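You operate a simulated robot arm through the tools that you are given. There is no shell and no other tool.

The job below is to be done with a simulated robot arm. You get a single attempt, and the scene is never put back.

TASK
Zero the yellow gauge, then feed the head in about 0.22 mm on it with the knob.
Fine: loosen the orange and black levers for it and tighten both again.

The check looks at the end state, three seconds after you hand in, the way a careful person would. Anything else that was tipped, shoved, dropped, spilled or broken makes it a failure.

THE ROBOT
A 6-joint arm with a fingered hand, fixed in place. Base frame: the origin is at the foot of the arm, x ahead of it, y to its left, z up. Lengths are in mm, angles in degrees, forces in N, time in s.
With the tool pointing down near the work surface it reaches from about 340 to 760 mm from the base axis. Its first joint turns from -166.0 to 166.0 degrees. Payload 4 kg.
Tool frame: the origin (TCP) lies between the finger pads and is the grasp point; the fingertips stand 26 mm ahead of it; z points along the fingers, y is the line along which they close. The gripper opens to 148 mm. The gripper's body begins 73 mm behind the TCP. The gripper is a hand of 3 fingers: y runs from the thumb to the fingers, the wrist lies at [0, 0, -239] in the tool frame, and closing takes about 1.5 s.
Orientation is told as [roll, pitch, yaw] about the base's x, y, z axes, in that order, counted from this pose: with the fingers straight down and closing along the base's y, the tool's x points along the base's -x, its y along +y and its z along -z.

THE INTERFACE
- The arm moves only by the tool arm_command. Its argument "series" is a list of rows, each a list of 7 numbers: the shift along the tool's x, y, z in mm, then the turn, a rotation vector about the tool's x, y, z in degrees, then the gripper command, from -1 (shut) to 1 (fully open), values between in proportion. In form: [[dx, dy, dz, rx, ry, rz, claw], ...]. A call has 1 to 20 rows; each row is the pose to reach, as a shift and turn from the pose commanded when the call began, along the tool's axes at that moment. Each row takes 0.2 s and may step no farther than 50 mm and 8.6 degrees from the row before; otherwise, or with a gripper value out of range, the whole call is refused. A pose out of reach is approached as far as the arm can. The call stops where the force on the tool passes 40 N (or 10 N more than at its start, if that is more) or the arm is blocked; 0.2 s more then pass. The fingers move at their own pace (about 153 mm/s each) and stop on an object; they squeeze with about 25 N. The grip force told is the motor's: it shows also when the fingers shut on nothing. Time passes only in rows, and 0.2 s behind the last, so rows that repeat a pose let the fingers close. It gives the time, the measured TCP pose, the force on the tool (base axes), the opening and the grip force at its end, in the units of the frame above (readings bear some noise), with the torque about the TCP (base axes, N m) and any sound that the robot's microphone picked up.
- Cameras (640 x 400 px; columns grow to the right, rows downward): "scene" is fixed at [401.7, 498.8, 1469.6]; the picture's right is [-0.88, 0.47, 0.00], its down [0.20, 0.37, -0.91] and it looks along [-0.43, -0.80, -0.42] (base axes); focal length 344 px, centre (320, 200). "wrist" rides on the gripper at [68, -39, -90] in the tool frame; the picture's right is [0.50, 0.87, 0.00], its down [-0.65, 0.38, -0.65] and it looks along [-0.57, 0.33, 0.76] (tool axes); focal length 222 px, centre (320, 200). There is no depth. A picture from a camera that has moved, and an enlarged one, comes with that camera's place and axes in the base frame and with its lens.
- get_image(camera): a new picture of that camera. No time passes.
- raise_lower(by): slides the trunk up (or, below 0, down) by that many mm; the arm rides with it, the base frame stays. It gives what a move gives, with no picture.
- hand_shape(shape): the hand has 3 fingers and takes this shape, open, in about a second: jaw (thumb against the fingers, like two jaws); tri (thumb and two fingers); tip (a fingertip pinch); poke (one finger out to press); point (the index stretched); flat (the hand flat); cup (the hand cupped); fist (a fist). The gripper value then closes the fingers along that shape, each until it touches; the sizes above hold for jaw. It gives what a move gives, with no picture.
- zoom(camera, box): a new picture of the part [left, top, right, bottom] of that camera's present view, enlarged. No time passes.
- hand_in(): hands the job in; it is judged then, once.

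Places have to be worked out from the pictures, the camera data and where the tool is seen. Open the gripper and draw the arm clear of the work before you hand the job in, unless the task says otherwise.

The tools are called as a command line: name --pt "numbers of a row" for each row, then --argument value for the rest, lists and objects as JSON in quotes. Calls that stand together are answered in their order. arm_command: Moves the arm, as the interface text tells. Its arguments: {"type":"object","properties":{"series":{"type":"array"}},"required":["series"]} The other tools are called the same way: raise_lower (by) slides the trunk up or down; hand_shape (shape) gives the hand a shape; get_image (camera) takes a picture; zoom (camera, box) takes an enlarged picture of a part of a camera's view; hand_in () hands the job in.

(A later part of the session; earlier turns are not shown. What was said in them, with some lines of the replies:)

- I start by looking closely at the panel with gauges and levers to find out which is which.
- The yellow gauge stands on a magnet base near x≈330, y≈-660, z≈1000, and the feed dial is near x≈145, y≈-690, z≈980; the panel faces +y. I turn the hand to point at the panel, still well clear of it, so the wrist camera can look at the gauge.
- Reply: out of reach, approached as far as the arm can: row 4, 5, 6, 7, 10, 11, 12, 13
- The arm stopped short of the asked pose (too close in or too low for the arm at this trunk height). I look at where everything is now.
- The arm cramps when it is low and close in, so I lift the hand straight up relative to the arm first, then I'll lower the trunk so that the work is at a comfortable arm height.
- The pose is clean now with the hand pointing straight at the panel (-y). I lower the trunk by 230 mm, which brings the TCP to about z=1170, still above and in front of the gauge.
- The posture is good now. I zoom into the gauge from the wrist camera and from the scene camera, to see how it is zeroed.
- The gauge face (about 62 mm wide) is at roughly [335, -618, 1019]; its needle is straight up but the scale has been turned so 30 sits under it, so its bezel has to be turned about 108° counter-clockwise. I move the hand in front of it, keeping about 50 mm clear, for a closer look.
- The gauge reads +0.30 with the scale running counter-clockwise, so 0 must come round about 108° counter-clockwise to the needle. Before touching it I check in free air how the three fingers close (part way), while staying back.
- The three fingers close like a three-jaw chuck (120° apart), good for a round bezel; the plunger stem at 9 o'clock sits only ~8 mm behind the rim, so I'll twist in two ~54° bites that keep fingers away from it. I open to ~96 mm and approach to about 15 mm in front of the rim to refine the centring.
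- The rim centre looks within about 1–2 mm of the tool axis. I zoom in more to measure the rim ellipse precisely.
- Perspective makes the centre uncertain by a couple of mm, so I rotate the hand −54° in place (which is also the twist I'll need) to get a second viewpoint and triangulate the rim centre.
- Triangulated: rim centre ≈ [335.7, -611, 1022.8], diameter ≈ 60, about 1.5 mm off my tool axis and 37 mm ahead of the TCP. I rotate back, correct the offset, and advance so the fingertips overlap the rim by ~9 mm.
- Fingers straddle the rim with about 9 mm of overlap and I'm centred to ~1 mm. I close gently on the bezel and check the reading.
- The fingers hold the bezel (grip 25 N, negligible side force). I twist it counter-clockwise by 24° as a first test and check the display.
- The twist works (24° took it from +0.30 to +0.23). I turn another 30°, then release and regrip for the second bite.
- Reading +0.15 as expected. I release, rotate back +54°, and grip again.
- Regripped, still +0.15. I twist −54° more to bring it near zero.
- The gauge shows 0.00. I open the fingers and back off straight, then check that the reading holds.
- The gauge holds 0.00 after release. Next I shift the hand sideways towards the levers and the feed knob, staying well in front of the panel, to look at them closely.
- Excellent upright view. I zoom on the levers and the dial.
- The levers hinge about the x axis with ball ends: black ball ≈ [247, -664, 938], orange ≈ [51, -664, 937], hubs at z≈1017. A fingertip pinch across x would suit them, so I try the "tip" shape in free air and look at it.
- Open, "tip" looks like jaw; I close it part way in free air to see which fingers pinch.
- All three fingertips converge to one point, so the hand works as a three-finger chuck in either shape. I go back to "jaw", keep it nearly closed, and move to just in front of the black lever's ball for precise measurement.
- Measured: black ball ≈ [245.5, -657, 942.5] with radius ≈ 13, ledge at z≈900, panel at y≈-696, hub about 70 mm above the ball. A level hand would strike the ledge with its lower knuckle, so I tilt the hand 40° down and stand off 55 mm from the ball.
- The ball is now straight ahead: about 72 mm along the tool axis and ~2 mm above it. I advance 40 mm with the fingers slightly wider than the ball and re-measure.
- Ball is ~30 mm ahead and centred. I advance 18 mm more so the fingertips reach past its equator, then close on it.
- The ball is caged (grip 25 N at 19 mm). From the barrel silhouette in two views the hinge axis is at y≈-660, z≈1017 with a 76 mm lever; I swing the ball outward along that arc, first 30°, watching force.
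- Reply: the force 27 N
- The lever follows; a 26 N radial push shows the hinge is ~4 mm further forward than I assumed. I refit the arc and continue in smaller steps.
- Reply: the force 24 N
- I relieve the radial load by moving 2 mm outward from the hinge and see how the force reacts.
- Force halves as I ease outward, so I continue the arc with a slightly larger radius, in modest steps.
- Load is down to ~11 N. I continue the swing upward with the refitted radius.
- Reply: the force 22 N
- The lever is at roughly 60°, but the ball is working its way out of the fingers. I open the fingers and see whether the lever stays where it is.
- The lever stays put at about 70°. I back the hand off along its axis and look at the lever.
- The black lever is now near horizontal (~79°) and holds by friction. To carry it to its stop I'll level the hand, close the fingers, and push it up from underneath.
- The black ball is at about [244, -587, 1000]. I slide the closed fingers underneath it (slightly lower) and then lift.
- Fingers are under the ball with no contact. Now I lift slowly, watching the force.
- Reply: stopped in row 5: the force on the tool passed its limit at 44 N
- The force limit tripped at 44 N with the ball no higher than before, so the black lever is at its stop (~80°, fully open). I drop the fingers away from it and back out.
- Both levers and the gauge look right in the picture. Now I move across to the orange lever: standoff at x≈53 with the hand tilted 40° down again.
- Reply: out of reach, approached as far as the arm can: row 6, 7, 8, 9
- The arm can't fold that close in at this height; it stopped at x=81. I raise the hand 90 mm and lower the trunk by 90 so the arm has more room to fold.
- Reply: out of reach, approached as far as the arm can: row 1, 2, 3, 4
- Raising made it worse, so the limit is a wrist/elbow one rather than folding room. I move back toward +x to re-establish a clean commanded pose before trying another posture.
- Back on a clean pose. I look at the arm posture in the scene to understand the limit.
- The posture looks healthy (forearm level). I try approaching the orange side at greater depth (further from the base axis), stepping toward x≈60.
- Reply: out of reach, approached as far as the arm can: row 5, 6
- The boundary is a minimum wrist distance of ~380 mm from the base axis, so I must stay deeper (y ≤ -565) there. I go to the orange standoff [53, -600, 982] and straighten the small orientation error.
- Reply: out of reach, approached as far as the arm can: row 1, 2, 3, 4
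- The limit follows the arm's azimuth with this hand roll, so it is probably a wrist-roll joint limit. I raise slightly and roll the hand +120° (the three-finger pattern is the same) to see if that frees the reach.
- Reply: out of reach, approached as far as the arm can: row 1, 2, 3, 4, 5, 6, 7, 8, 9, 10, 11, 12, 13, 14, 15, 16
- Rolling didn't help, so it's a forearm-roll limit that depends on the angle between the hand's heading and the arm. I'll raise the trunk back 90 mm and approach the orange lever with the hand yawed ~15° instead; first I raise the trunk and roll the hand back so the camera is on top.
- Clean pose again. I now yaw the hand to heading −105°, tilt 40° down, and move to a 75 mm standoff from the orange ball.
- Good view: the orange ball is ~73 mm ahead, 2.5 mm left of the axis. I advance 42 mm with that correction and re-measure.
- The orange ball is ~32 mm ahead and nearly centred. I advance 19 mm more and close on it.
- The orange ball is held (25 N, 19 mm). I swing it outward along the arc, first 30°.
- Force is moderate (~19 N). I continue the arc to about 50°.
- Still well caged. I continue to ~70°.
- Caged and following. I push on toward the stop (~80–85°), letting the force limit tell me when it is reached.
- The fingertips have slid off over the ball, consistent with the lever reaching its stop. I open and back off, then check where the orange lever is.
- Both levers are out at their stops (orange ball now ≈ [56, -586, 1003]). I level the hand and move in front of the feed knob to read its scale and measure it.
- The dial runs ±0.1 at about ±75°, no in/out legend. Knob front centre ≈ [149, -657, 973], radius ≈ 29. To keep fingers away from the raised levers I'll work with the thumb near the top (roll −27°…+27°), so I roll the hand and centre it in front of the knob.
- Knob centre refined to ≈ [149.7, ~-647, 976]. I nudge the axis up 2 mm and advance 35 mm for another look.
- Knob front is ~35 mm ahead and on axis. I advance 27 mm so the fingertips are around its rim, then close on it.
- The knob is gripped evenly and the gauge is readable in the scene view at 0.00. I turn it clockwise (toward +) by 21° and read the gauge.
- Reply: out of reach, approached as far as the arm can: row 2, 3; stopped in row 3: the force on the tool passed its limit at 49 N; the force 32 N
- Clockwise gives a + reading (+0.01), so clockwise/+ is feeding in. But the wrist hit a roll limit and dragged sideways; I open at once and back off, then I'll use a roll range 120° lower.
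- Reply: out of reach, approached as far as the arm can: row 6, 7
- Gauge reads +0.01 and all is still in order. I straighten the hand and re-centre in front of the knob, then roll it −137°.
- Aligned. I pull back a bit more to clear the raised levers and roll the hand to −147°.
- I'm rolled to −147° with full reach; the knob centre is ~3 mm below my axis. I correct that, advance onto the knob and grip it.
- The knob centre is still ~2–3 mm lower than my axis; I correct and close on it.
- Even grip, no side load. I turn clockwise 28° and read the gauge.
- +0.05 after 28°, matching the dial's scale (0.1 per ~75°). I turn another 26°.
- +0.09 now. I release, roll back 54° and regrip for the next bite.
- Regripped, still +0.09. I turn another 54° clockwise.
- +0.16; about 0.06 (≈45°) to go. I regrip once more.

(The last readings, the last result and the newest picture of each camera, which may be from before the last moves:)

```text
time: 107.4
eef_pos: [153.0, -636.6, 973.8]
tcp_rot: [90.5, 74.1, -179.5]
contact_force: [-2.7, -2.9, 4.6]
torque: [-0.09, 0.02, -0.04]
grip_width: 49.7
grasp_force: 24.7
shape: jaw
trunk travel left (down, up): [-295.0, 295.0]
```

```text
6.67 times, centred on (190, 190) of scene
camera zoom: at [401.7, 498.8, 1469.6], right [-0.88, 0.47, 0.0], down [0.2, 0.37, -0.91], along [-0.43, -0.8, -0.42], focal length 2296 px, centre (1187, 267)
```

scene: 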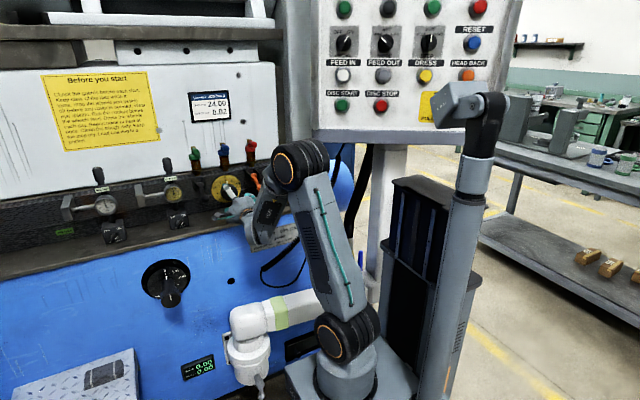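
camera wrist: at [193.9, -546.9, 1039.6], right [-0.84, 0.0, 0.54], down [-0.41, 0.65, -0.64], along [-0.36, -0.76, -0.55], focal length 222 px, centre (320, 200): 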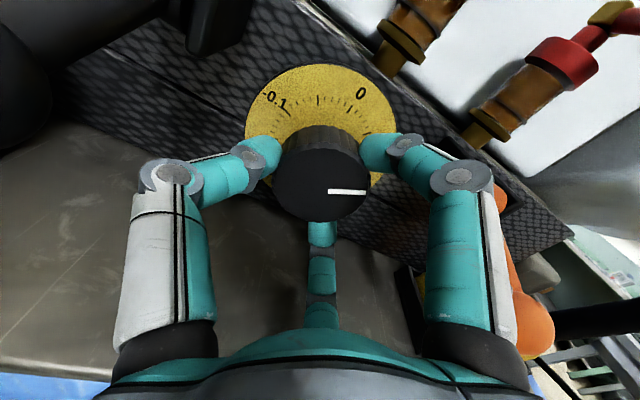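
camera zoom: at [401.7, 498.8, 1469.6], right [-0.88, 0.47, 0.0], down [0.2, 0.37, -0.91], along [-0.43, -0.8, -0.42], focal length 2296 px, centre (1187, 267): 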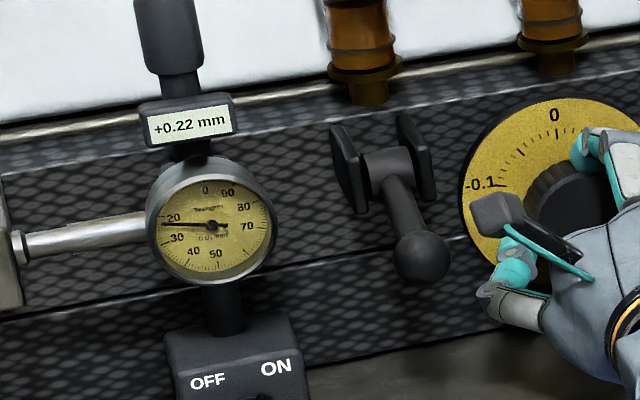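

The gauge shows +0.22. I open, back straight off and verify it holds.

arm_command --pt "0 0 0 0 0 0 -0.25" --pt "0 0 0 0 0 0 0" --pt "0 0 0 0 0 0 0" --pt "0 0 -15 0 0 0 0" --pt "0 0 -35 0 0 0 0" --pt "0 0 -55 0 0 0 0" --pt "0 0 -60 0 0 0 0" --pt "0 0 -60 0 0 0 0"

zoom --camera "scene" --box '[150, 160, 230, 220]'

get_image --camera "wrist"

```text
time: 109.2
eef_pos: [152.4, -576.4, 973.0]
tcp_rot: [90.4, 74.0, -179.8]
contact_force: [0.3, -0.3, -0.1]
torque: [0.03, 0.03, 0.0]
grip_width: 73.3
grasp_force: 0.1
shape: jaw
trunk travel left (down, up): [-295.0, 295.0]
```

```text
6.67 times, centred on (190, 190) of scene
camera zoom: at [401.7, 498.8, 1469.6], right [-0.88, 0.47, 0.0], down [0.2, 0.37, -0.91], along [-0.43, -0.8, -0.42], focal length 2296 px, centre (1187, 267)
```

zoom: 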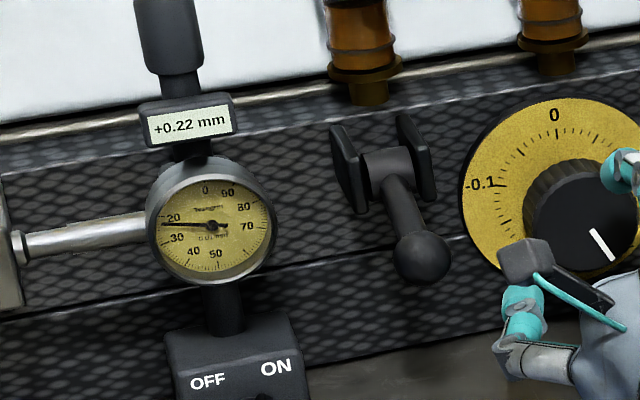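

```text
taken
camera wrist: at [209.0, -487.3, 1027.7], right [-0.69, 0.0, 0.72], down [-0.54, 0.65, -0.53], along [-0.47, -0.76, -0.45], focal length 222 px, centre (320, 200)
```

wrist: 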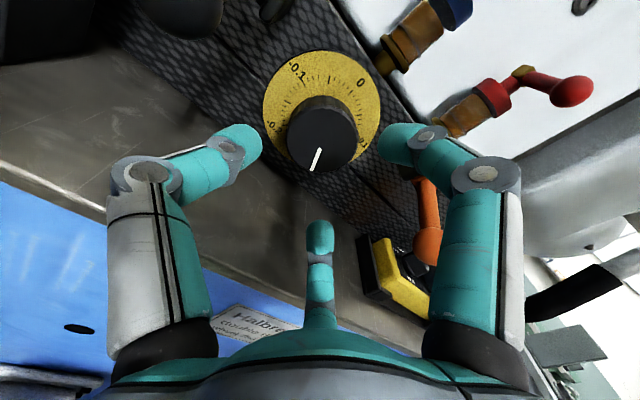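

+0.22 holds after release. Now to tighten: I roll the hand back to camera-up, partly close the fingers into a three-point pocket, and rise so I can go over to the black lever and push it down.

arm_command --pt "5 1.5 -10 0 0 0 0" --pt "12 3.5 -20 0 0 7 -0.3" --pt "25 7 -22 0 0 15 -0.6" --pt "39 11 -22 0 0 23 -0.8" --pt "53 15 -22 0 0 31 -0.8" --pt "67.3 19.3 -22 0 0 39 -0.8" --pt "67.3 19.3 -22 0 0 46 -0.8" --pt "67.3 19.3 -22 0 0 46 -0.8"

get_image --camera "wrist"

```text
time: 111.0
eef_pos: [151.8, -554.4, 1043.1]
tcp_rot: [-90.3, 59.9, -0.2]
contact_force: [-0.4, 0.2, 0.4]
torque: [0.01, -0.01, 0.02]
grip_width: 15.0
grasp_force: 0.2
shape: jaw
trunk travel left (down, up): [-295.0, 295.0]
```

```text
taken
camera wrist: at [151.9, -464.7, 1121.5], right [-1.0, 0.0, 0.0], down [0.0, 0.65, -0.76], along [0.0, -0.76, -0.65], focal length 222 px, centre (320, 200)
```

wrist: 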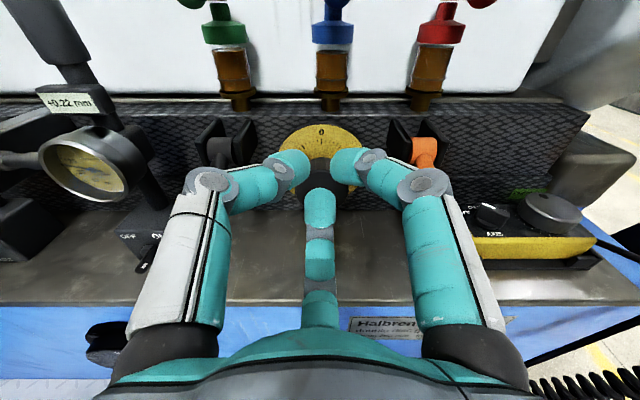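

Clear. I move over to the black lever, tilting the hand 40° down, staying above and in front of its ball.

arm_command --pt "-9 -16 -4 -4 -6.93 0 -0.8" --pt "-18 -32 -8 -8 -13.86 0 -0.8" --pt "-28 -48 -13 -12 -20.78 0 -0.8" --pt "-37 -64 -13 -16 -27.71 0 -0.8" --pt "-46.5 -80.5 -13 -20 -34.64 0 -0.8" --pt "-46.5 -80.5 -13 -20 -34.64 0 -0.8"

get_image --camera "wrist"

```text
time: 112.4
eef_pos: [245.8, -541.5, 1043.3]
tcp_rot: [-30.7, 41.6, 48.1]
contact_force: [0.8, -0.9, 0.1]
torque: [-0.03, 0.0, -0.01]
grip_width: 15.1
grasp_force: 0.0
shape: jaw
trunk travel left (down, up): [-295.0, 295.0]
```

```text
taken
camera wrist: at [246.3, -523.6, 1161.7], right [-1.0, 0.0, 0.0], down [0.0, 0.99, -0.16], along [0.0, -0.16, -0.99], focal length 222 px, centre (320, 200)
```

wrist: 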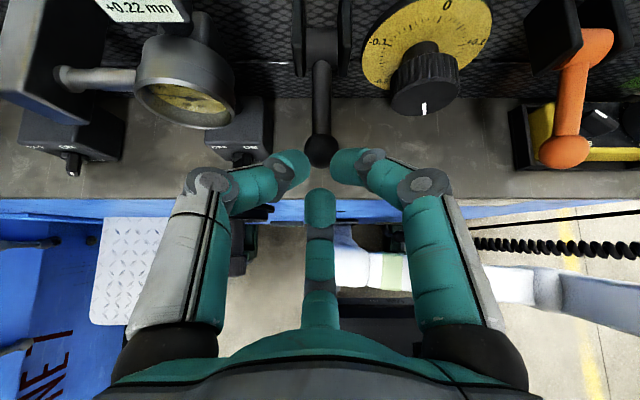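

The black ball is ~64 mm ahead, near the axis. I come down into contact and start pushing it down its arc (to ~60°).

arm_command --pt "-1.3 0.7 10 0 0 0 -0.8" --pt "-2.5 1.5 20 0 0 0 -0.8" --pt "-3.7 2.15 29.7 0 0 0 -0.8" --pt "-8.05 4.65 37.5 0 0 0 -0.8" --pt "-10.5 6.1 43.4 0 0 0 -0.8" --pt "-12.9 7.45 49.3 0 0 0 -0.8" --pt "-12.9 7.45 49.3 0 0 0 -0.8"

get_image --camera "wrist"

```text
time: 114.0
eef_pos: [245.7, -569.5, 1000.6]
tcp_rot: [-30.9, 41.6, 48.0]
contact_force: [-0.6, 0.9, 0.8]
torque: [-0.01, 0.03, -0.03]
grip_width: 15.0
grasp_force: 0.1
shape: jaw
trunk travel left (down, up): [-295.0, 295.0]
```

```text
taken
camera wrist: at [245.9, -551.3, 1118.1], right [-1.0, 0.0, 0.0], down [0.0, 0.99, -0.16], along [0.0, -0.16, -0.99], focal length 222 px, centre (320, 200)
```

wrist: 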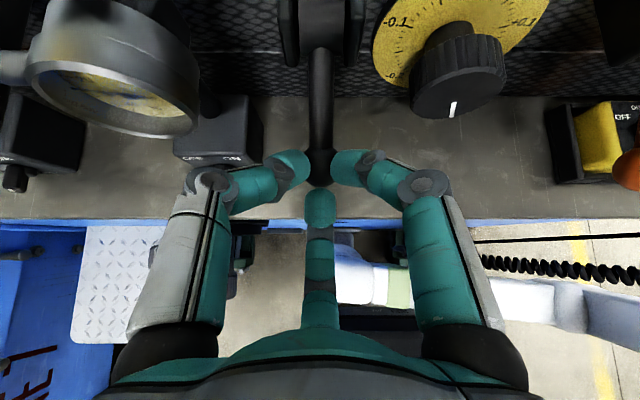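

The lever is moving down nicely with the ball seated in the finger pocket. I continue to ~20°.

arm_command --pt "-1.6 0.9 6.3 0 0 0 -0.8" --pt "-2.9 1.7 12.8 0 0 0 -0.8" --pt "-3.5 2.0 19.2 0 0 0 -0.8" --pt "-3.9 2.25 25.8 0 0 0 -0.8" --pt "-3.5 2.0 32.4 0 0 0 -0.8" --pt "-2.9 1.7 39 0 0 0 -0.8" --pt "-1.5 0.9 45.4 0 0 0 -0.8" --pt "0.1 -0.05 51.7 0 0 0 -0.8" --pt "0.1 -0.05 51.7 0 0 0 -0.8"

get_image --camera "wrist"

zoom --camera "scene" --box '[150, 160, 230, 220]'

```text
time: 116.0
eef_pos: [246.5, -610.0, 966.8]
tcp_rot: [-30.8, 41.6, 48.0]
contact_force: [0.2, 0.7, 0.0]
torque: [0.02, 0.0, -0.03]
grip_width: 14.8
grasp_force: 0.0
shape: jaw
trunk travel left (down, up): [-295.0, 295.0]
```

```text
taken
camera wrist: at [245.7, -591.8, 1084.7], right [-1.0, 0.0, 0.0], down [0.0, 0.99, -0.16], along [0.0, -0.16, -0.99], focal length 222 px, centre (320, 200)
```

wrist: 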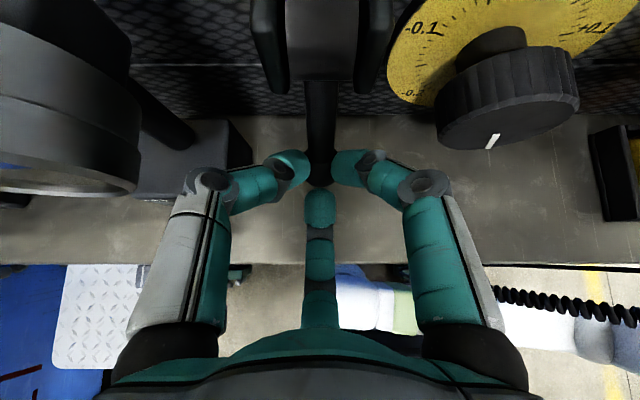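

```text
6.67 times, centred on (190, 190) of scene
camera zoom: at [401.7, 498.8, 1469.6], right [-0.88, 0.47, 0.0], down [0.2, 0.37, -0.91], along [-0.43, -0.8, -0.42], focal length 2296 px, centre (1187, 267)
```

zoom: 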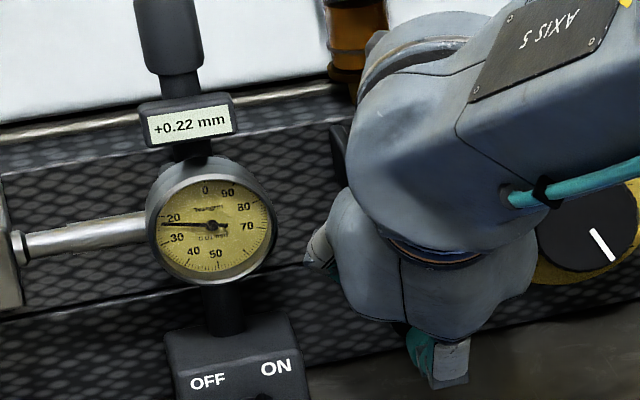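

Nearly there, gauge still +0.22. I push the last stretch toward the panel until the lever stop shows up in the force.

arm_command --pt "2.2 -1.25 6.1 0 0 0 -0.8" --pt "4.75 -2.75 12 0 0 0 -0.8" --pt "7.9 -4.55 17.5 0 0 0 -0.8" --pt "9.5 -5.5 20 0 0 0 -0.8" --pt "11.2 -6.5 22.7 0 0 0 -0.8" --pt "11.2 -6.5 22.7 0 0 0 -0.8"

get_image --camera "wrist"

zoom --camera "scene" --box '[150, 160, 230, 220]'

```text
time: 117.4
eef_pos: [245.8, -635.3, 962.4]
tcp_rot: [-30.9, 41.6, 48.0]
contact_force: [-1.5, 4.0, 1.1]
torque: [0.01, 0.05, -0.01]
grip_width: 15.2
grasp_force: 0.1
shape: jaw
trunk travel left (down, up): [-295.0, 295.0]
```

```text
taken
camera wrist: at [245.5, -616.7, 1080.1], right [-1.0, 0.0, 0.0], down [0.0, 0.99, -0.16], along [0.0, -0.16, -0.99], focal length 222 px, centre (320, 200)
```

wrist: 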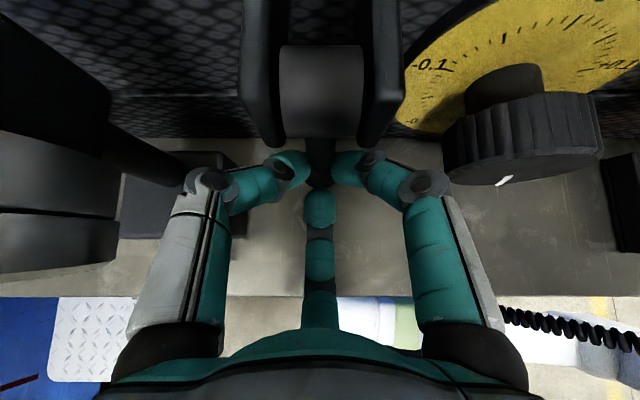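

```text
6.67 times, centred on (190, 190) of scene
camera zoom: at [401.7, 498.8, 1469.6], right [-0.88, 0.47, 0.0], down [0.2, 0.37, -0.91], along [-0.43, -0.8, -0.42], focal length 2296 px, centre (1187, 267)
```

zoom: 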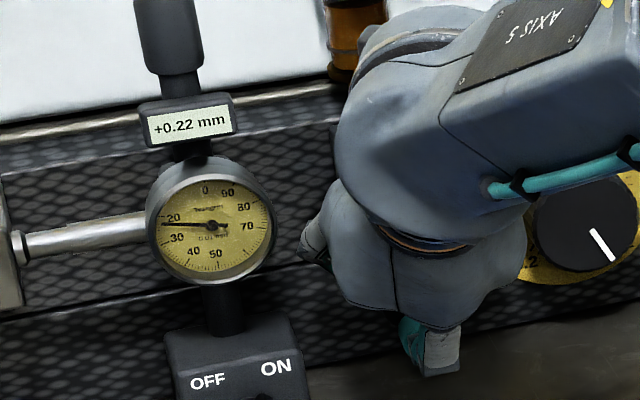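

The ball looks back at its original spot. I push a few mm more toward the panel to make sure it is firmly against its stop, and compare.

arm_command --pt "1.2 -0.7 1.5 0 0 0 -0.8" --pt "2.4 -1.4 3 0 0 0 -0.8" --pt "3.6 -2.1 4.6 0 0 0 -0.8" --pt "4.8 -2.8 6.2 0 0 0 -0.8" --pt "4.8 -2.8 6.2 0 0 0 -0.8"

zoom --camera "wrist" --box '[240, 60, 400, 220]'

```text
time: 118.6
eef_pos: [245.5, -641.9, 962.0]
tcp_rot: [-30.9, 41.7, 48.1]
contact_force: [0.3, 19.5, 1.3]
torque: [0.44, 0.2, 0.02]
grip_width: 20.2
grasp_force: 25.2
shape: jaw
trunk travel left (down, up): [-295.0, 295.0]
```

```text
2.50 times, centred on (320, 140) of wrist
camera zoom: at [245.9, -623.4, 1081.0], right [-1.0, 0.0, 0.0], down [0.0, 0.99, -0.16], along [0.0, -0.16, -0.99], focal length 555 px, centre (320, 350)
```

zoom: 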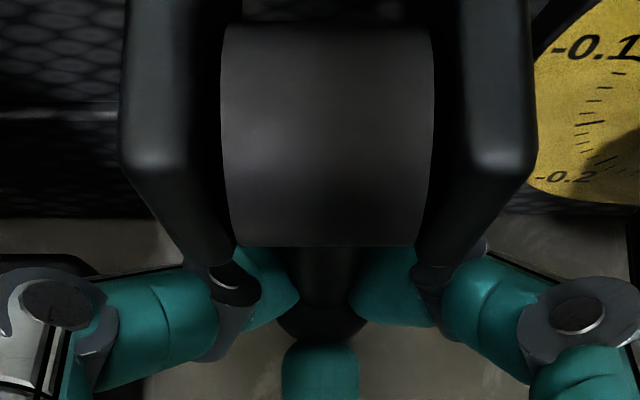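

The lever resists with ~20 N and no longer moves: it is against its stop. I open the fingers, back off, and check the lever angle and the gauge.

arm_command --pt "0 0 0 0 0 0 -0.5" --pt "0 0 0 0 0 0 -0.4" --pt "-2 1.2 -8 0 0 0 -0.4" --pt "-4 2.3 -22 0 0 0 -0.4" --pt "-6 3.5 -40 0 0 0 -0.4" --pt "-6 3.5 -58 0 0 0 -0.4" --pt "-6 3.5 -58 0 0 0 -0.4"

get_image --camera "wrist"

zoom --camera "wrist" --box '[240, 60, 400, 220]'

zoom --camera "scene" --box '[150, 160, 230, 220]'

```text
time: 120.2
eef_pos: [244.8, -594.0, 994.9]
tcp_rot: [-30.9, 41.6, 48.0]
contact_force: [-0.5, -0.6, 0.7]
torque: [0.01, -0.02, -0.05]
grip_width: 44.0
grasp_force: 0.0
shape: jaw
trunk travel left (down, up): [-295.0, 295.0]
```

```text
taken
camera wrist: at [244.9, -576.3, 1112.5], right [-1.0, 0.0, 0.0], down [0.0, 0.99, -0.16], along [0.0, -0.16, -0.99], focal length 222 px, centre (320, 200)
```

wrist: 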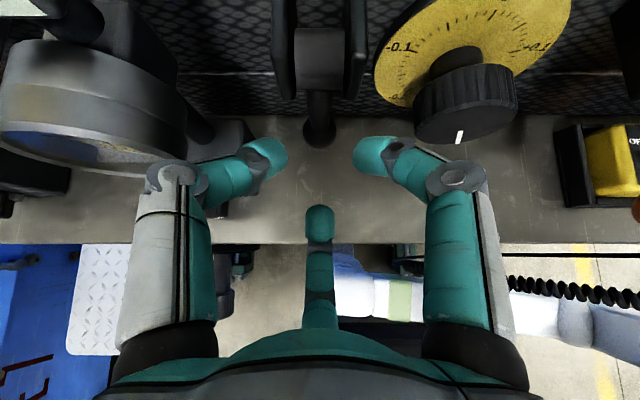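

```text
2.50 times, centred on (320, 140) of wrist
camera zoom: at [244.9, -576.3, 1112.5], right [-1.0, 0.0, 0.0], down [0.0, 0.99, -0.16], along [0.0, -0.16, -0.99], focal length 555 px, centre (320, 350)
```

zoom: 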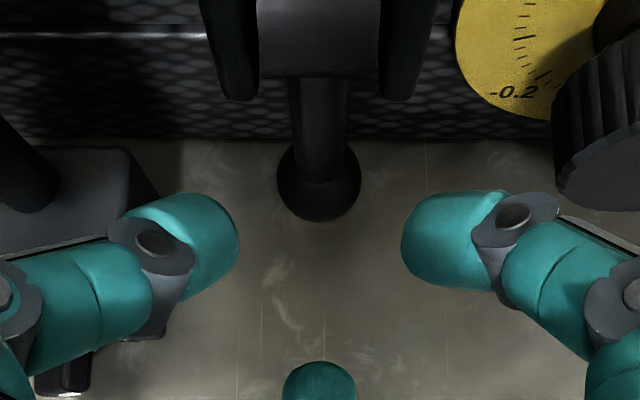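

```text
6.67 times, centred on (190, 190) of scene
camera zoom: at [401.7, 498.8, 1469.6], right [-0.88, 0.47, 0.0], down [0.2, 0.37, -0.91], along [-0.43, -0.8, -0.42], focal length 2296 px, centre (1187, 267)
```

zoom: 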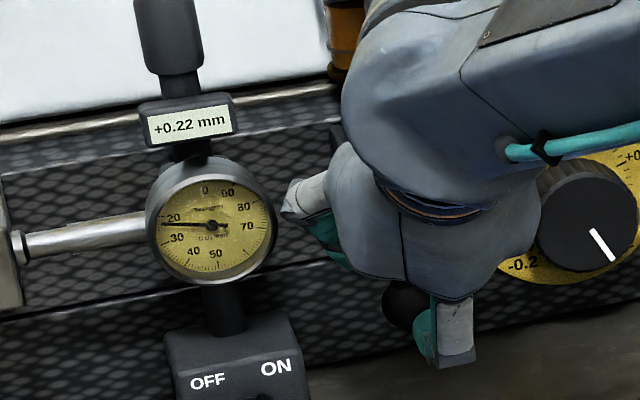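

Black lever is back exactly where it started and the gauge still reads +0.22. I back up and cross over to the orange lever with the −105° heading.

arm_command --pt "3.8 -2.2 -30 0 0 0 -0.4" --pt "7.5 -4.4 -59.6 0 0 0 -0.6" --pt "24 26.8 -62.5 -2 1.15 1.93 -0.8" --pt "40.4 58 -65.4 -4 2.3 3.86 -0.8" --pt "56.9 89.1 -68.2 -6 3.45 5.79 -0.8" --pt "73.3 120.3 -71.1 -8 4.6 7.72 -0.8" --pt "89.8 151.5 -74 -9.95 5.75 9.65 -0.8" --pt "89.8 151.5 -74 -9.95 5.75 9.65 -0.8"

get_image --camera "wrist"

```text
time: 122.0
eef_pos: [67.7, -539.5, 1044.8]
tcp_rot: [-31.0, 41.7, 32.9]
contact_force: [-0.3, 0.0, 0.7]
torque: [-0.02, 0.01, 0.0]
grip_width: 15.0
grasp_force: 0.0
shape: jaw
trunk travel left (down, up): [-295.0, 295.0]
```

```text
taken
camera wrist: at [72.9, -520.2, 1162.5], right [-0.97, 0.26, 0.0], down [0.26, 0.95, -0.16], along [-0.04, -0.16, -0.99], focal length 222 px, centre (320, 200)
```

wrist: 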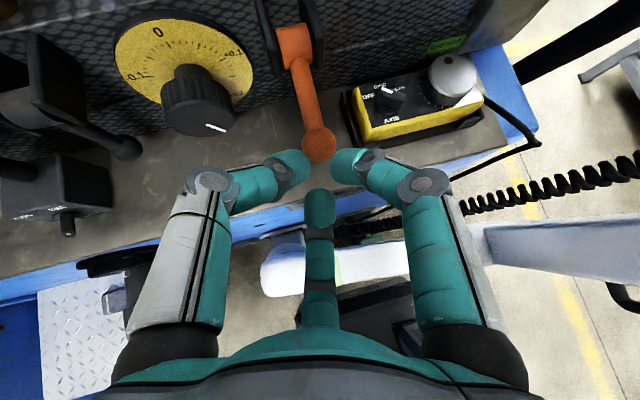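

The orange ball is ~66 mm ahead in the pocket line. I come into contact and start pushing it down (to ~60°).

arm_command --pt "-0.9 0.5 11 0 0 0 -0.8" --pt "-1.7 1.0 22 0 0 0 -0.8" --pt "-2.55 1.54 33.5 0 0 0 -0.8" --pt "-7.28 3.47 41.1 0 0 0 -0.8" --pt "-10.1 4.3 47 0 0 0 -0.8" --pt "-12.92 5.08 52.9 0 0 0 -0.8" --pt "-12.92 5.08 52.9 0 0 0 -0.8"

get_image --camera "wrist"

```text
time: 123.6
eef_pos: [61.6, -570.7, 998.6]
tcp_rot: [-30.9, 41.5, 32.9]
contact_force: [0.4, -0.2, -0.3]
torque: [-0.01, -0.03, -0.01]
grip_width: 15.1
grasp_force: 0.0
shape: jaw
trunk travel left (down, up): [-295.0, 295.0]
```

```text
taken
camera wrist: at [67.7, -552.4, 1116.7], right [-0.97, 0.26, 0.0], down [0.26, 0.95, -0.16], along [-0.04, -0.16, -0.99], focal length 222 px, centre (320, 200)
```

wrist: 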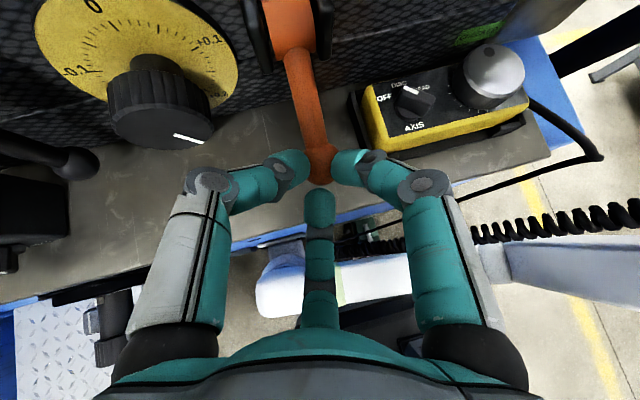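

Seated and moving. I continue down to ~20°.

arm_command --pt "-2.2 0.1 6.2 0 0 0 -0.8" --pt "-4.06 0.07 12.5 0 0 0 -0.8" --pt "-5.4 -0.5 19 0 0 0 -0.8" --pt "-6.44 -1.34 25.4 0 0 0 -0.8" --pt "-6.9 -2.7 31.9 0 0 0 -0.8" --pt "-7.07 -4.21 38.3 0 0 0 -0.8" --pt "-6.6 -6.2 44.5 0 0 0 -0.8" --pt "-5.86 -8.46 50.6 0 0 0 -0.8" --pt "-5.86 -8.46 50.6 0 0 0 -0.8"

get_image --camera "wrist"

zoom --camera "scene" --box '[150, 160, 230, 220]'

```text
time: 125.6
eef_pos: [62.5, -608.8, 965.0]
tcp_rot: [-30.9, 41.6, 33.1]
contact_force: [-0.2, 1.6, 1.2]
torque: [0.04, -0.01, -0.03]
grip_width: 15.3
grasp_force: 0.1
shape: jaw
trunk travel left (down, up): [-295.0, 295.0]
```

```text
taken
camera wrist: at [67.9, -591.3, 1083.7], right [-0.97, 0.26, 0.0], down [0.26, 0.95, -0.16], along [-0.04, -0.16, -0.99], focal length 222 px, centre (320, 200)
```

wrist: 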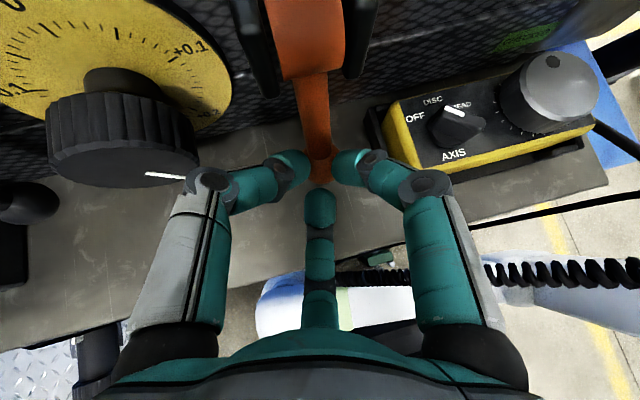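

```text
6.67 times, centred on (190, 190) of scene
camera zoom: at [401.7, 498.8, 1469.6], right [-0.88, 0.47, 0.0], down [0.2, 0.37, -0.91], along [-0.43, -0.8, -0.42], focal length 2296 px, centre (1187, 267)
```

zoom: 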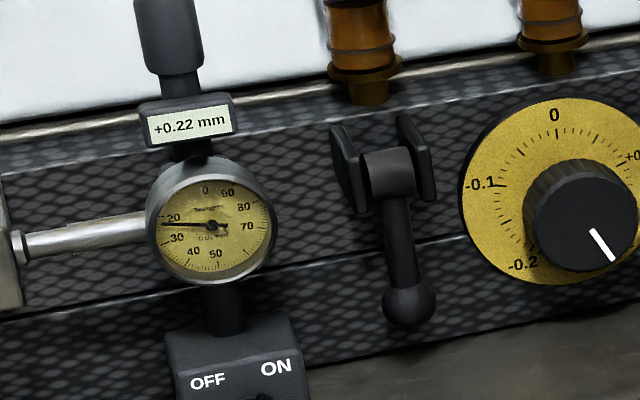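

Gauge still +0.22, black lever hanging down tight. I push the orange lever the rest of the way to its stop.

arm_command --pt "1.2 -2.6 6 0 0 0 -0.8" --pt "2.86 -5.45 11.7 0 0 0 -0.8" --pt "5 -8.6 17 0 0 0 -0.8" --pt "7.48 -12.02 22.1 0 0 0 -0.8" --pt "8.9 -13.8 24.4 0 0 0 -0.8" --pt "10.4 -15.6 26.8 0 0 0 -0.8" --pt "10.4 -15.6 26.8 0 0 0 -0.8"

get_image --camera "wrist"

zoom --camera "scene" --box '[150, 160, 230, 220]'

```text
time: 127.2
eef_pos: [62.9, -640.4, 963.0]
tcp_rot: [-31.0, 41.7, 32.9]
contact_force: [-1.3, 16.6, 5.6]
torque: [0.21, 0.08, -0.21]
grip_width: 16.4
grasp_force: 0.0
shape: jaw
trunk travel left (down, up): [-295.0, 295.0]
```

```text
taken
camera wrist: at [68.1, -622.3, 1081.0], right [-0.97, 0.26, 0.0], down [0.26, 0.95, -0.16], along [-0.04, -0.16, -0.99], focal length 222 px, centre (320, 200)
```

wrist: 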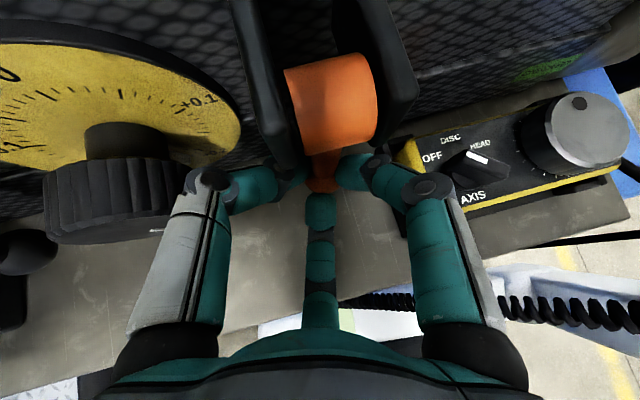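

```text
6.67 times, centred on (190, 190) of scene
camera zoom: at [401.7, 498.8, 1469.6], right [-0.88, 0.47, 0.0], down [0.2, 0.37, -0.91], along [-0.43, -0.8, -0.42], focal length 2296 px, centre (1187, 267)
```

zoom: 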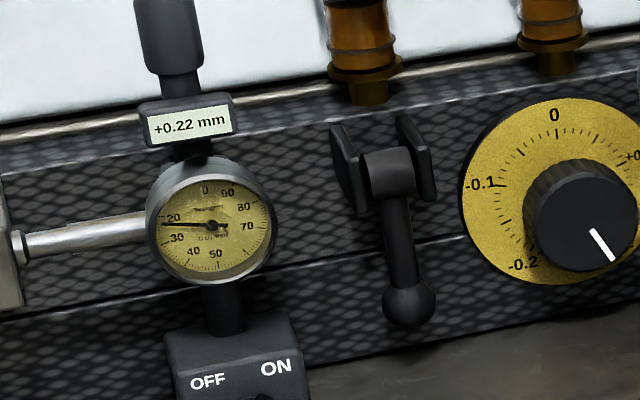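

Resistance of ~17 N appears as the lever meets its stop. I press 3 mm more to be sure, then open and back off.

arm_command --pt "0.6 -0.9 1.2 0 0 0 -0.8" --pt "1.3 -1.7 2.3 0 0 0 -0.8" --pt "1.3 -1.7 2.3 0 0 0 -0.8"

arm_command --pt "0 0 0 0 0 0 -0.5" --pt "0 0 0 0 0 0 -0.4" --pt "-2 1.2 -8 0 0 0 -0.4" --pt "-4 2.3 -22 0 0 0 -0.4" --pt "-6 3.5 -40 0 0 0 -0.4" --pt "-6 3.5 -58 0 0 0 -0.4" --pt "-6 3.5 -58 0 0 0 -0.4"

get_image --camera "wrist"

zoom --camera "wrist" --box '[240, 60, 400, 220]'

zoom --camera "scene" --box '[150, 150, 290, 240]'

```text
time: 128.0
eef_pos: [63.5, -643.6, 964.2]
tcp_rot: [-30.9, 41.7, 33.0]
contact_force: [1.0, 27.7, 9.8]
torque: [0.44, 0.08, -0.28]
grip_width: 18.1
grasp_force: 0.1
shape: jaw
trunk travel left (down, up): [-295.0, 295.0]
```

```text
time: 129.6
eef_pos: [76.4, -597.3, 992.5]
tcp_rot: [-30.9, 41.6, 33.0]
contact_force: [-0.4, 0.4, -0.3]
torque: [-0.03, 0.02, 0.01]
grip_width: 43.7
grasp_force: 0.0
shape: jaw
trunk travel left (down, up): [-295.0, 295.0]
```

```text
taken
camera wrist: at [81.2, -579.4, 1110.7], right [-0.97, 0.26, 0.0], down [0.26, 0.95, -0.16], along [-0.04, -0.16, -0.99], focal length 222 px, centre (320, 200)
```

wrist: 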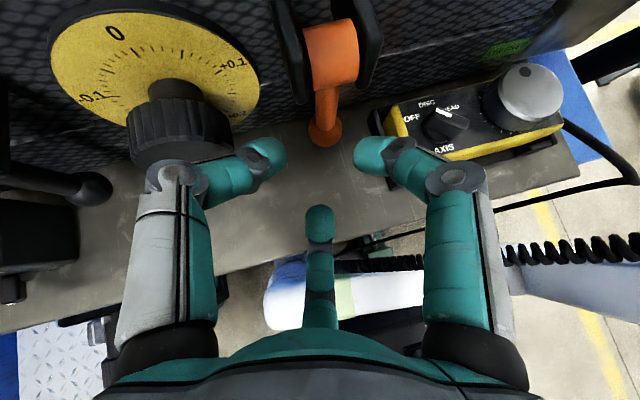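

```text
2.50 times, centred on (320, 140) of wrist
camera zoom: at [81.2, -579.4, 1110.7], right [-0.97, 0.26, 0.0], down [0.26, 0.95, -0.16], along [-0.04, -0.16, -0.99], focal length 555 px, centre (320, 350)
```

zoom: 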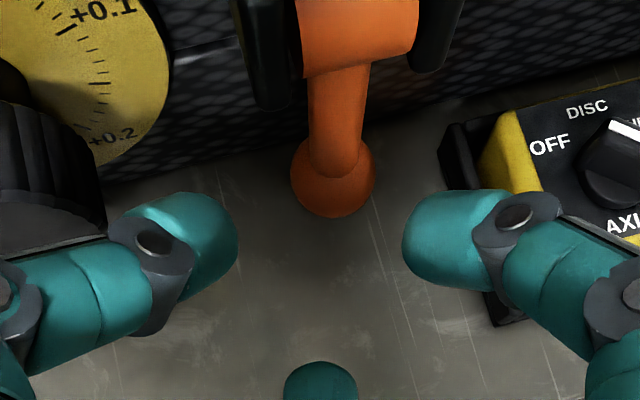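

```text
4.44 times, centred on (220, 195) of scene
camera zoom: at [401.7, 498.8, 1469.6], right [-0.88, 0.47, 0.0], down [0.2, 0.37, -0.91], along [-0.43, -0.8, -0.42], focal length 1531 px, centre (764, 222)
```

zoom: 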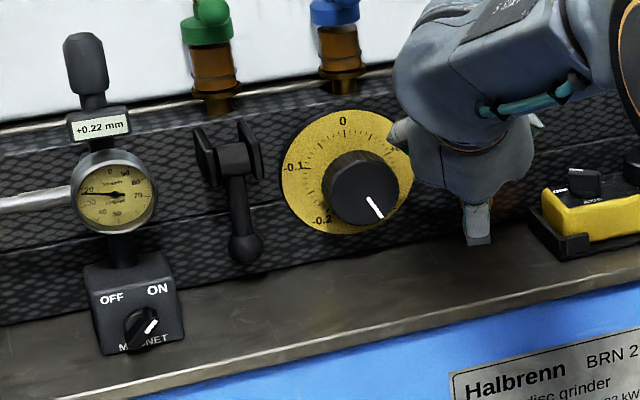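

Both levers are back in their original (tight) positions, gauge +0.22. I now withdraw the arm up and away from the machine and open the hand.

arm_command --pt "0 0 -30 0 0 0 -0.4" --pt "0 0 -60 0 0 0 -0.4" --pt "-2.5 -20.4 -87.6 0 0 0 -0.2" --pt "-5 -40.8 -115.2 0 0 0 0" --pt "-7.5 -61.2 -142.8 0 0 0 0.4" --pt "-10 -81.6 -170.4 0 0 0 0.8" --pt "-12.5 -102 -198 0 0 0 1" --pt "-12.5 -102 -198 0 0 0 1" --pt "-12.5 -102 -198 0 0 0 1"

get_image --camera "scene"

get_image --camera "wrist"

zoom --camera "scene" --box '[60, 150, 300, 260]'

```text
time: 131.6
eef_pos: [198.5, -499.7, 1152.1]
tcp_rot: [-30.9, 41.6, 33.1]
contact_force: [-0.6, 0.2, 0.7]
torque: [-0.01, -0.01, -0.01]
grip_width: 148.0
grasp_force: 0.1
shape: jaw
trunk travel left (down, up): [-295.0, 295.0]
```

```text
taken
```

scene: 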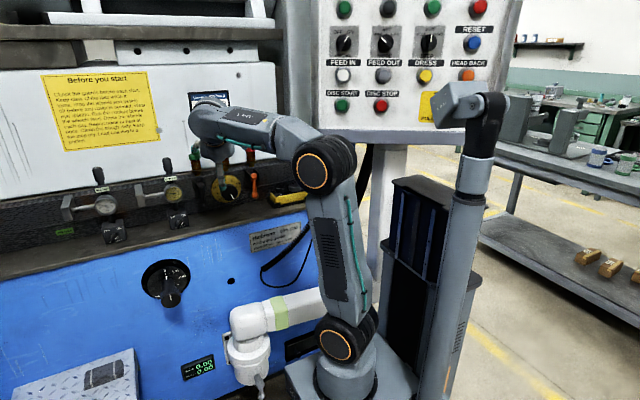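

```text
taken
camera wrist: at [203.7, -481.7, 1270.9], right [-0.97, 0.26, 0.0], down [0.26, 0.95, -0.16], along [-0.04, -0.16, -0.99], focal length 222 px, centre (320, 200)
```

wrist: 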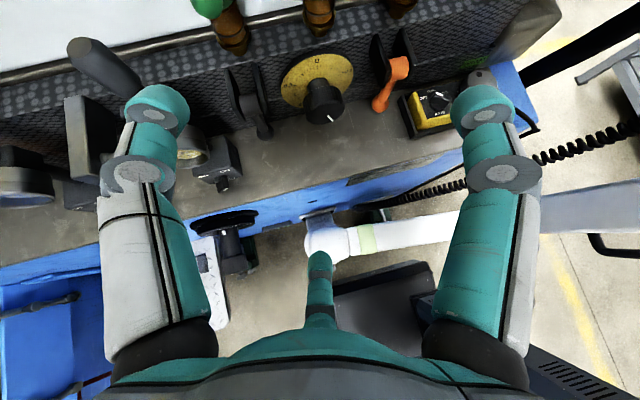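

```text
2.67 times, centred on (180, 205) of scene
camera zoom: at [401.7, 498.8, 1469.6], right [-0.88, 0.47, 0.0], down [0.2, 0.37, -0.91], along [-0.43, -0.8, -0.42], focal length 919 px, centre (693, 187)
```

zoom: 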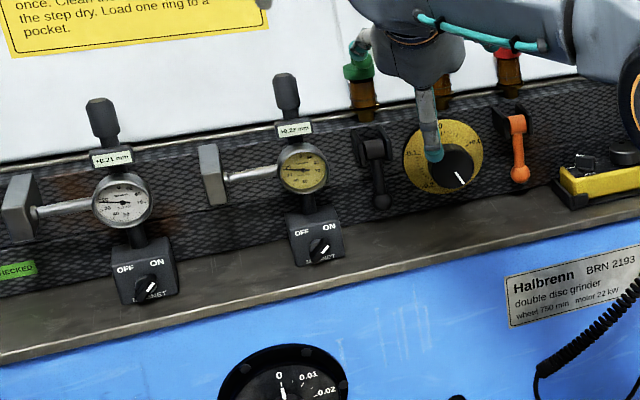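

Everything reads as wanted. I zoom to double-check the gauge and levers, and lift the trunk so that the hand is well clear of the work.

zoom --camera "scene" --box '[80, 160, 200, 220]'

raise_lower --by 130

zoom --camera "scene" --box '[150, 150, 290, 240]'

get_image --camera "scene"

```text
5.33 times, centred on (140, 190) of scene
camera zoom: at [401.7, 498.8, 1469.6], right [-0.88, 0.47, 0.0], down [0.2, 0.37, -0.91], along [-0.43, -0.8, -0.42], focal length 1837 px, centre (1280, 253)
```

zoom: 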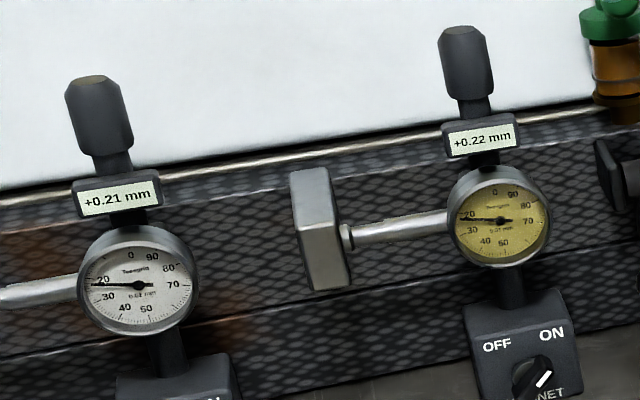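

```text
time: 133.2
eef_pos: [198.2, -500.1, 1282.5]
tcp_rot: [-30.9, 41.5, 33.0]
contact_force: [0.0, -0.2, 0.6]
torque: [0.04, 0.01, -0.03]
grip_width: 147.9
grasp_force: 0.0
shape: jaw
trunk travel left (down, up): [-425.0, 165.0]
```

```text
4.44 times, centred on (220, 195) of scene
camera zoom: at [401.7, 498.8, 1469.6], right [-0.88, 0.47, 0.0], down [0.2, 0.37, -0.91], along [-0.43, -0.8, -0.42], focal length 1531 px, centre (764, 222)
```

zoom: 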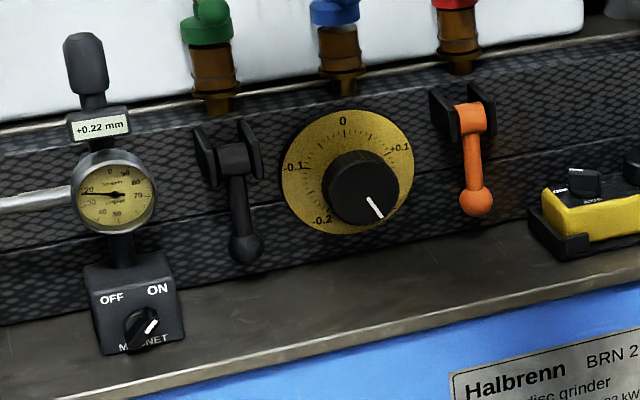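

```text
taken
```

scene: 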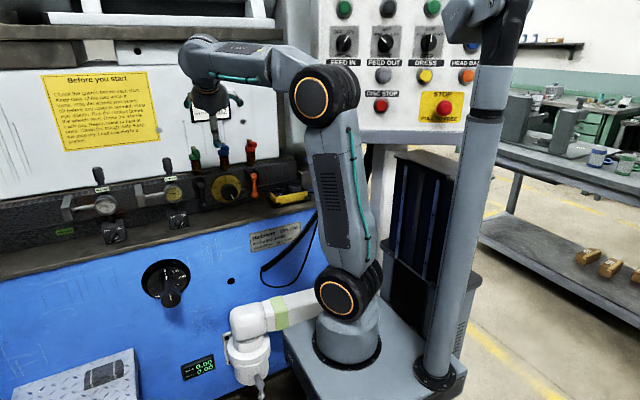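

The yellow gauge reads +0.22. Both levers hang in their original tight positions, nothing else has been moved, and the hand is open and well clear. I hand the job in.

hand_in

```text
The job is handed in.
```

The job is handed in: the yellow gauge was zeroed and the head then fed in to +0.22 mm on it with the knob. The gauge still read +0.22 after both levers were tightened.

- **Zeroing:** I turned the gauge's bezel until it read 0.00. It still read 0.00 after I loosened both levers.
- **Feed:** Turning the knob clockwise moved the gauge positive, matching the dial's + side. The dial has no in/out legend, so I took clockwise as feeding in.
- **Levers:** I swung the orange and black levers out to their stops before feeding, then pushed both back to their stops. In the camera views they hang where they started.
- **Slip along the way:** On my first turn of the knob the wrist reached its limit and pushed the knob sideways with about 49 N. I released it, regripped and carried on, and saw no lasting effect on the gauge or the knob.
- **White gauge:** It now reads +0.21. It started at 0.00 and I never touched it, so it most likely follows the same head.

The hand is open and the arm is lifted clear of the machine.
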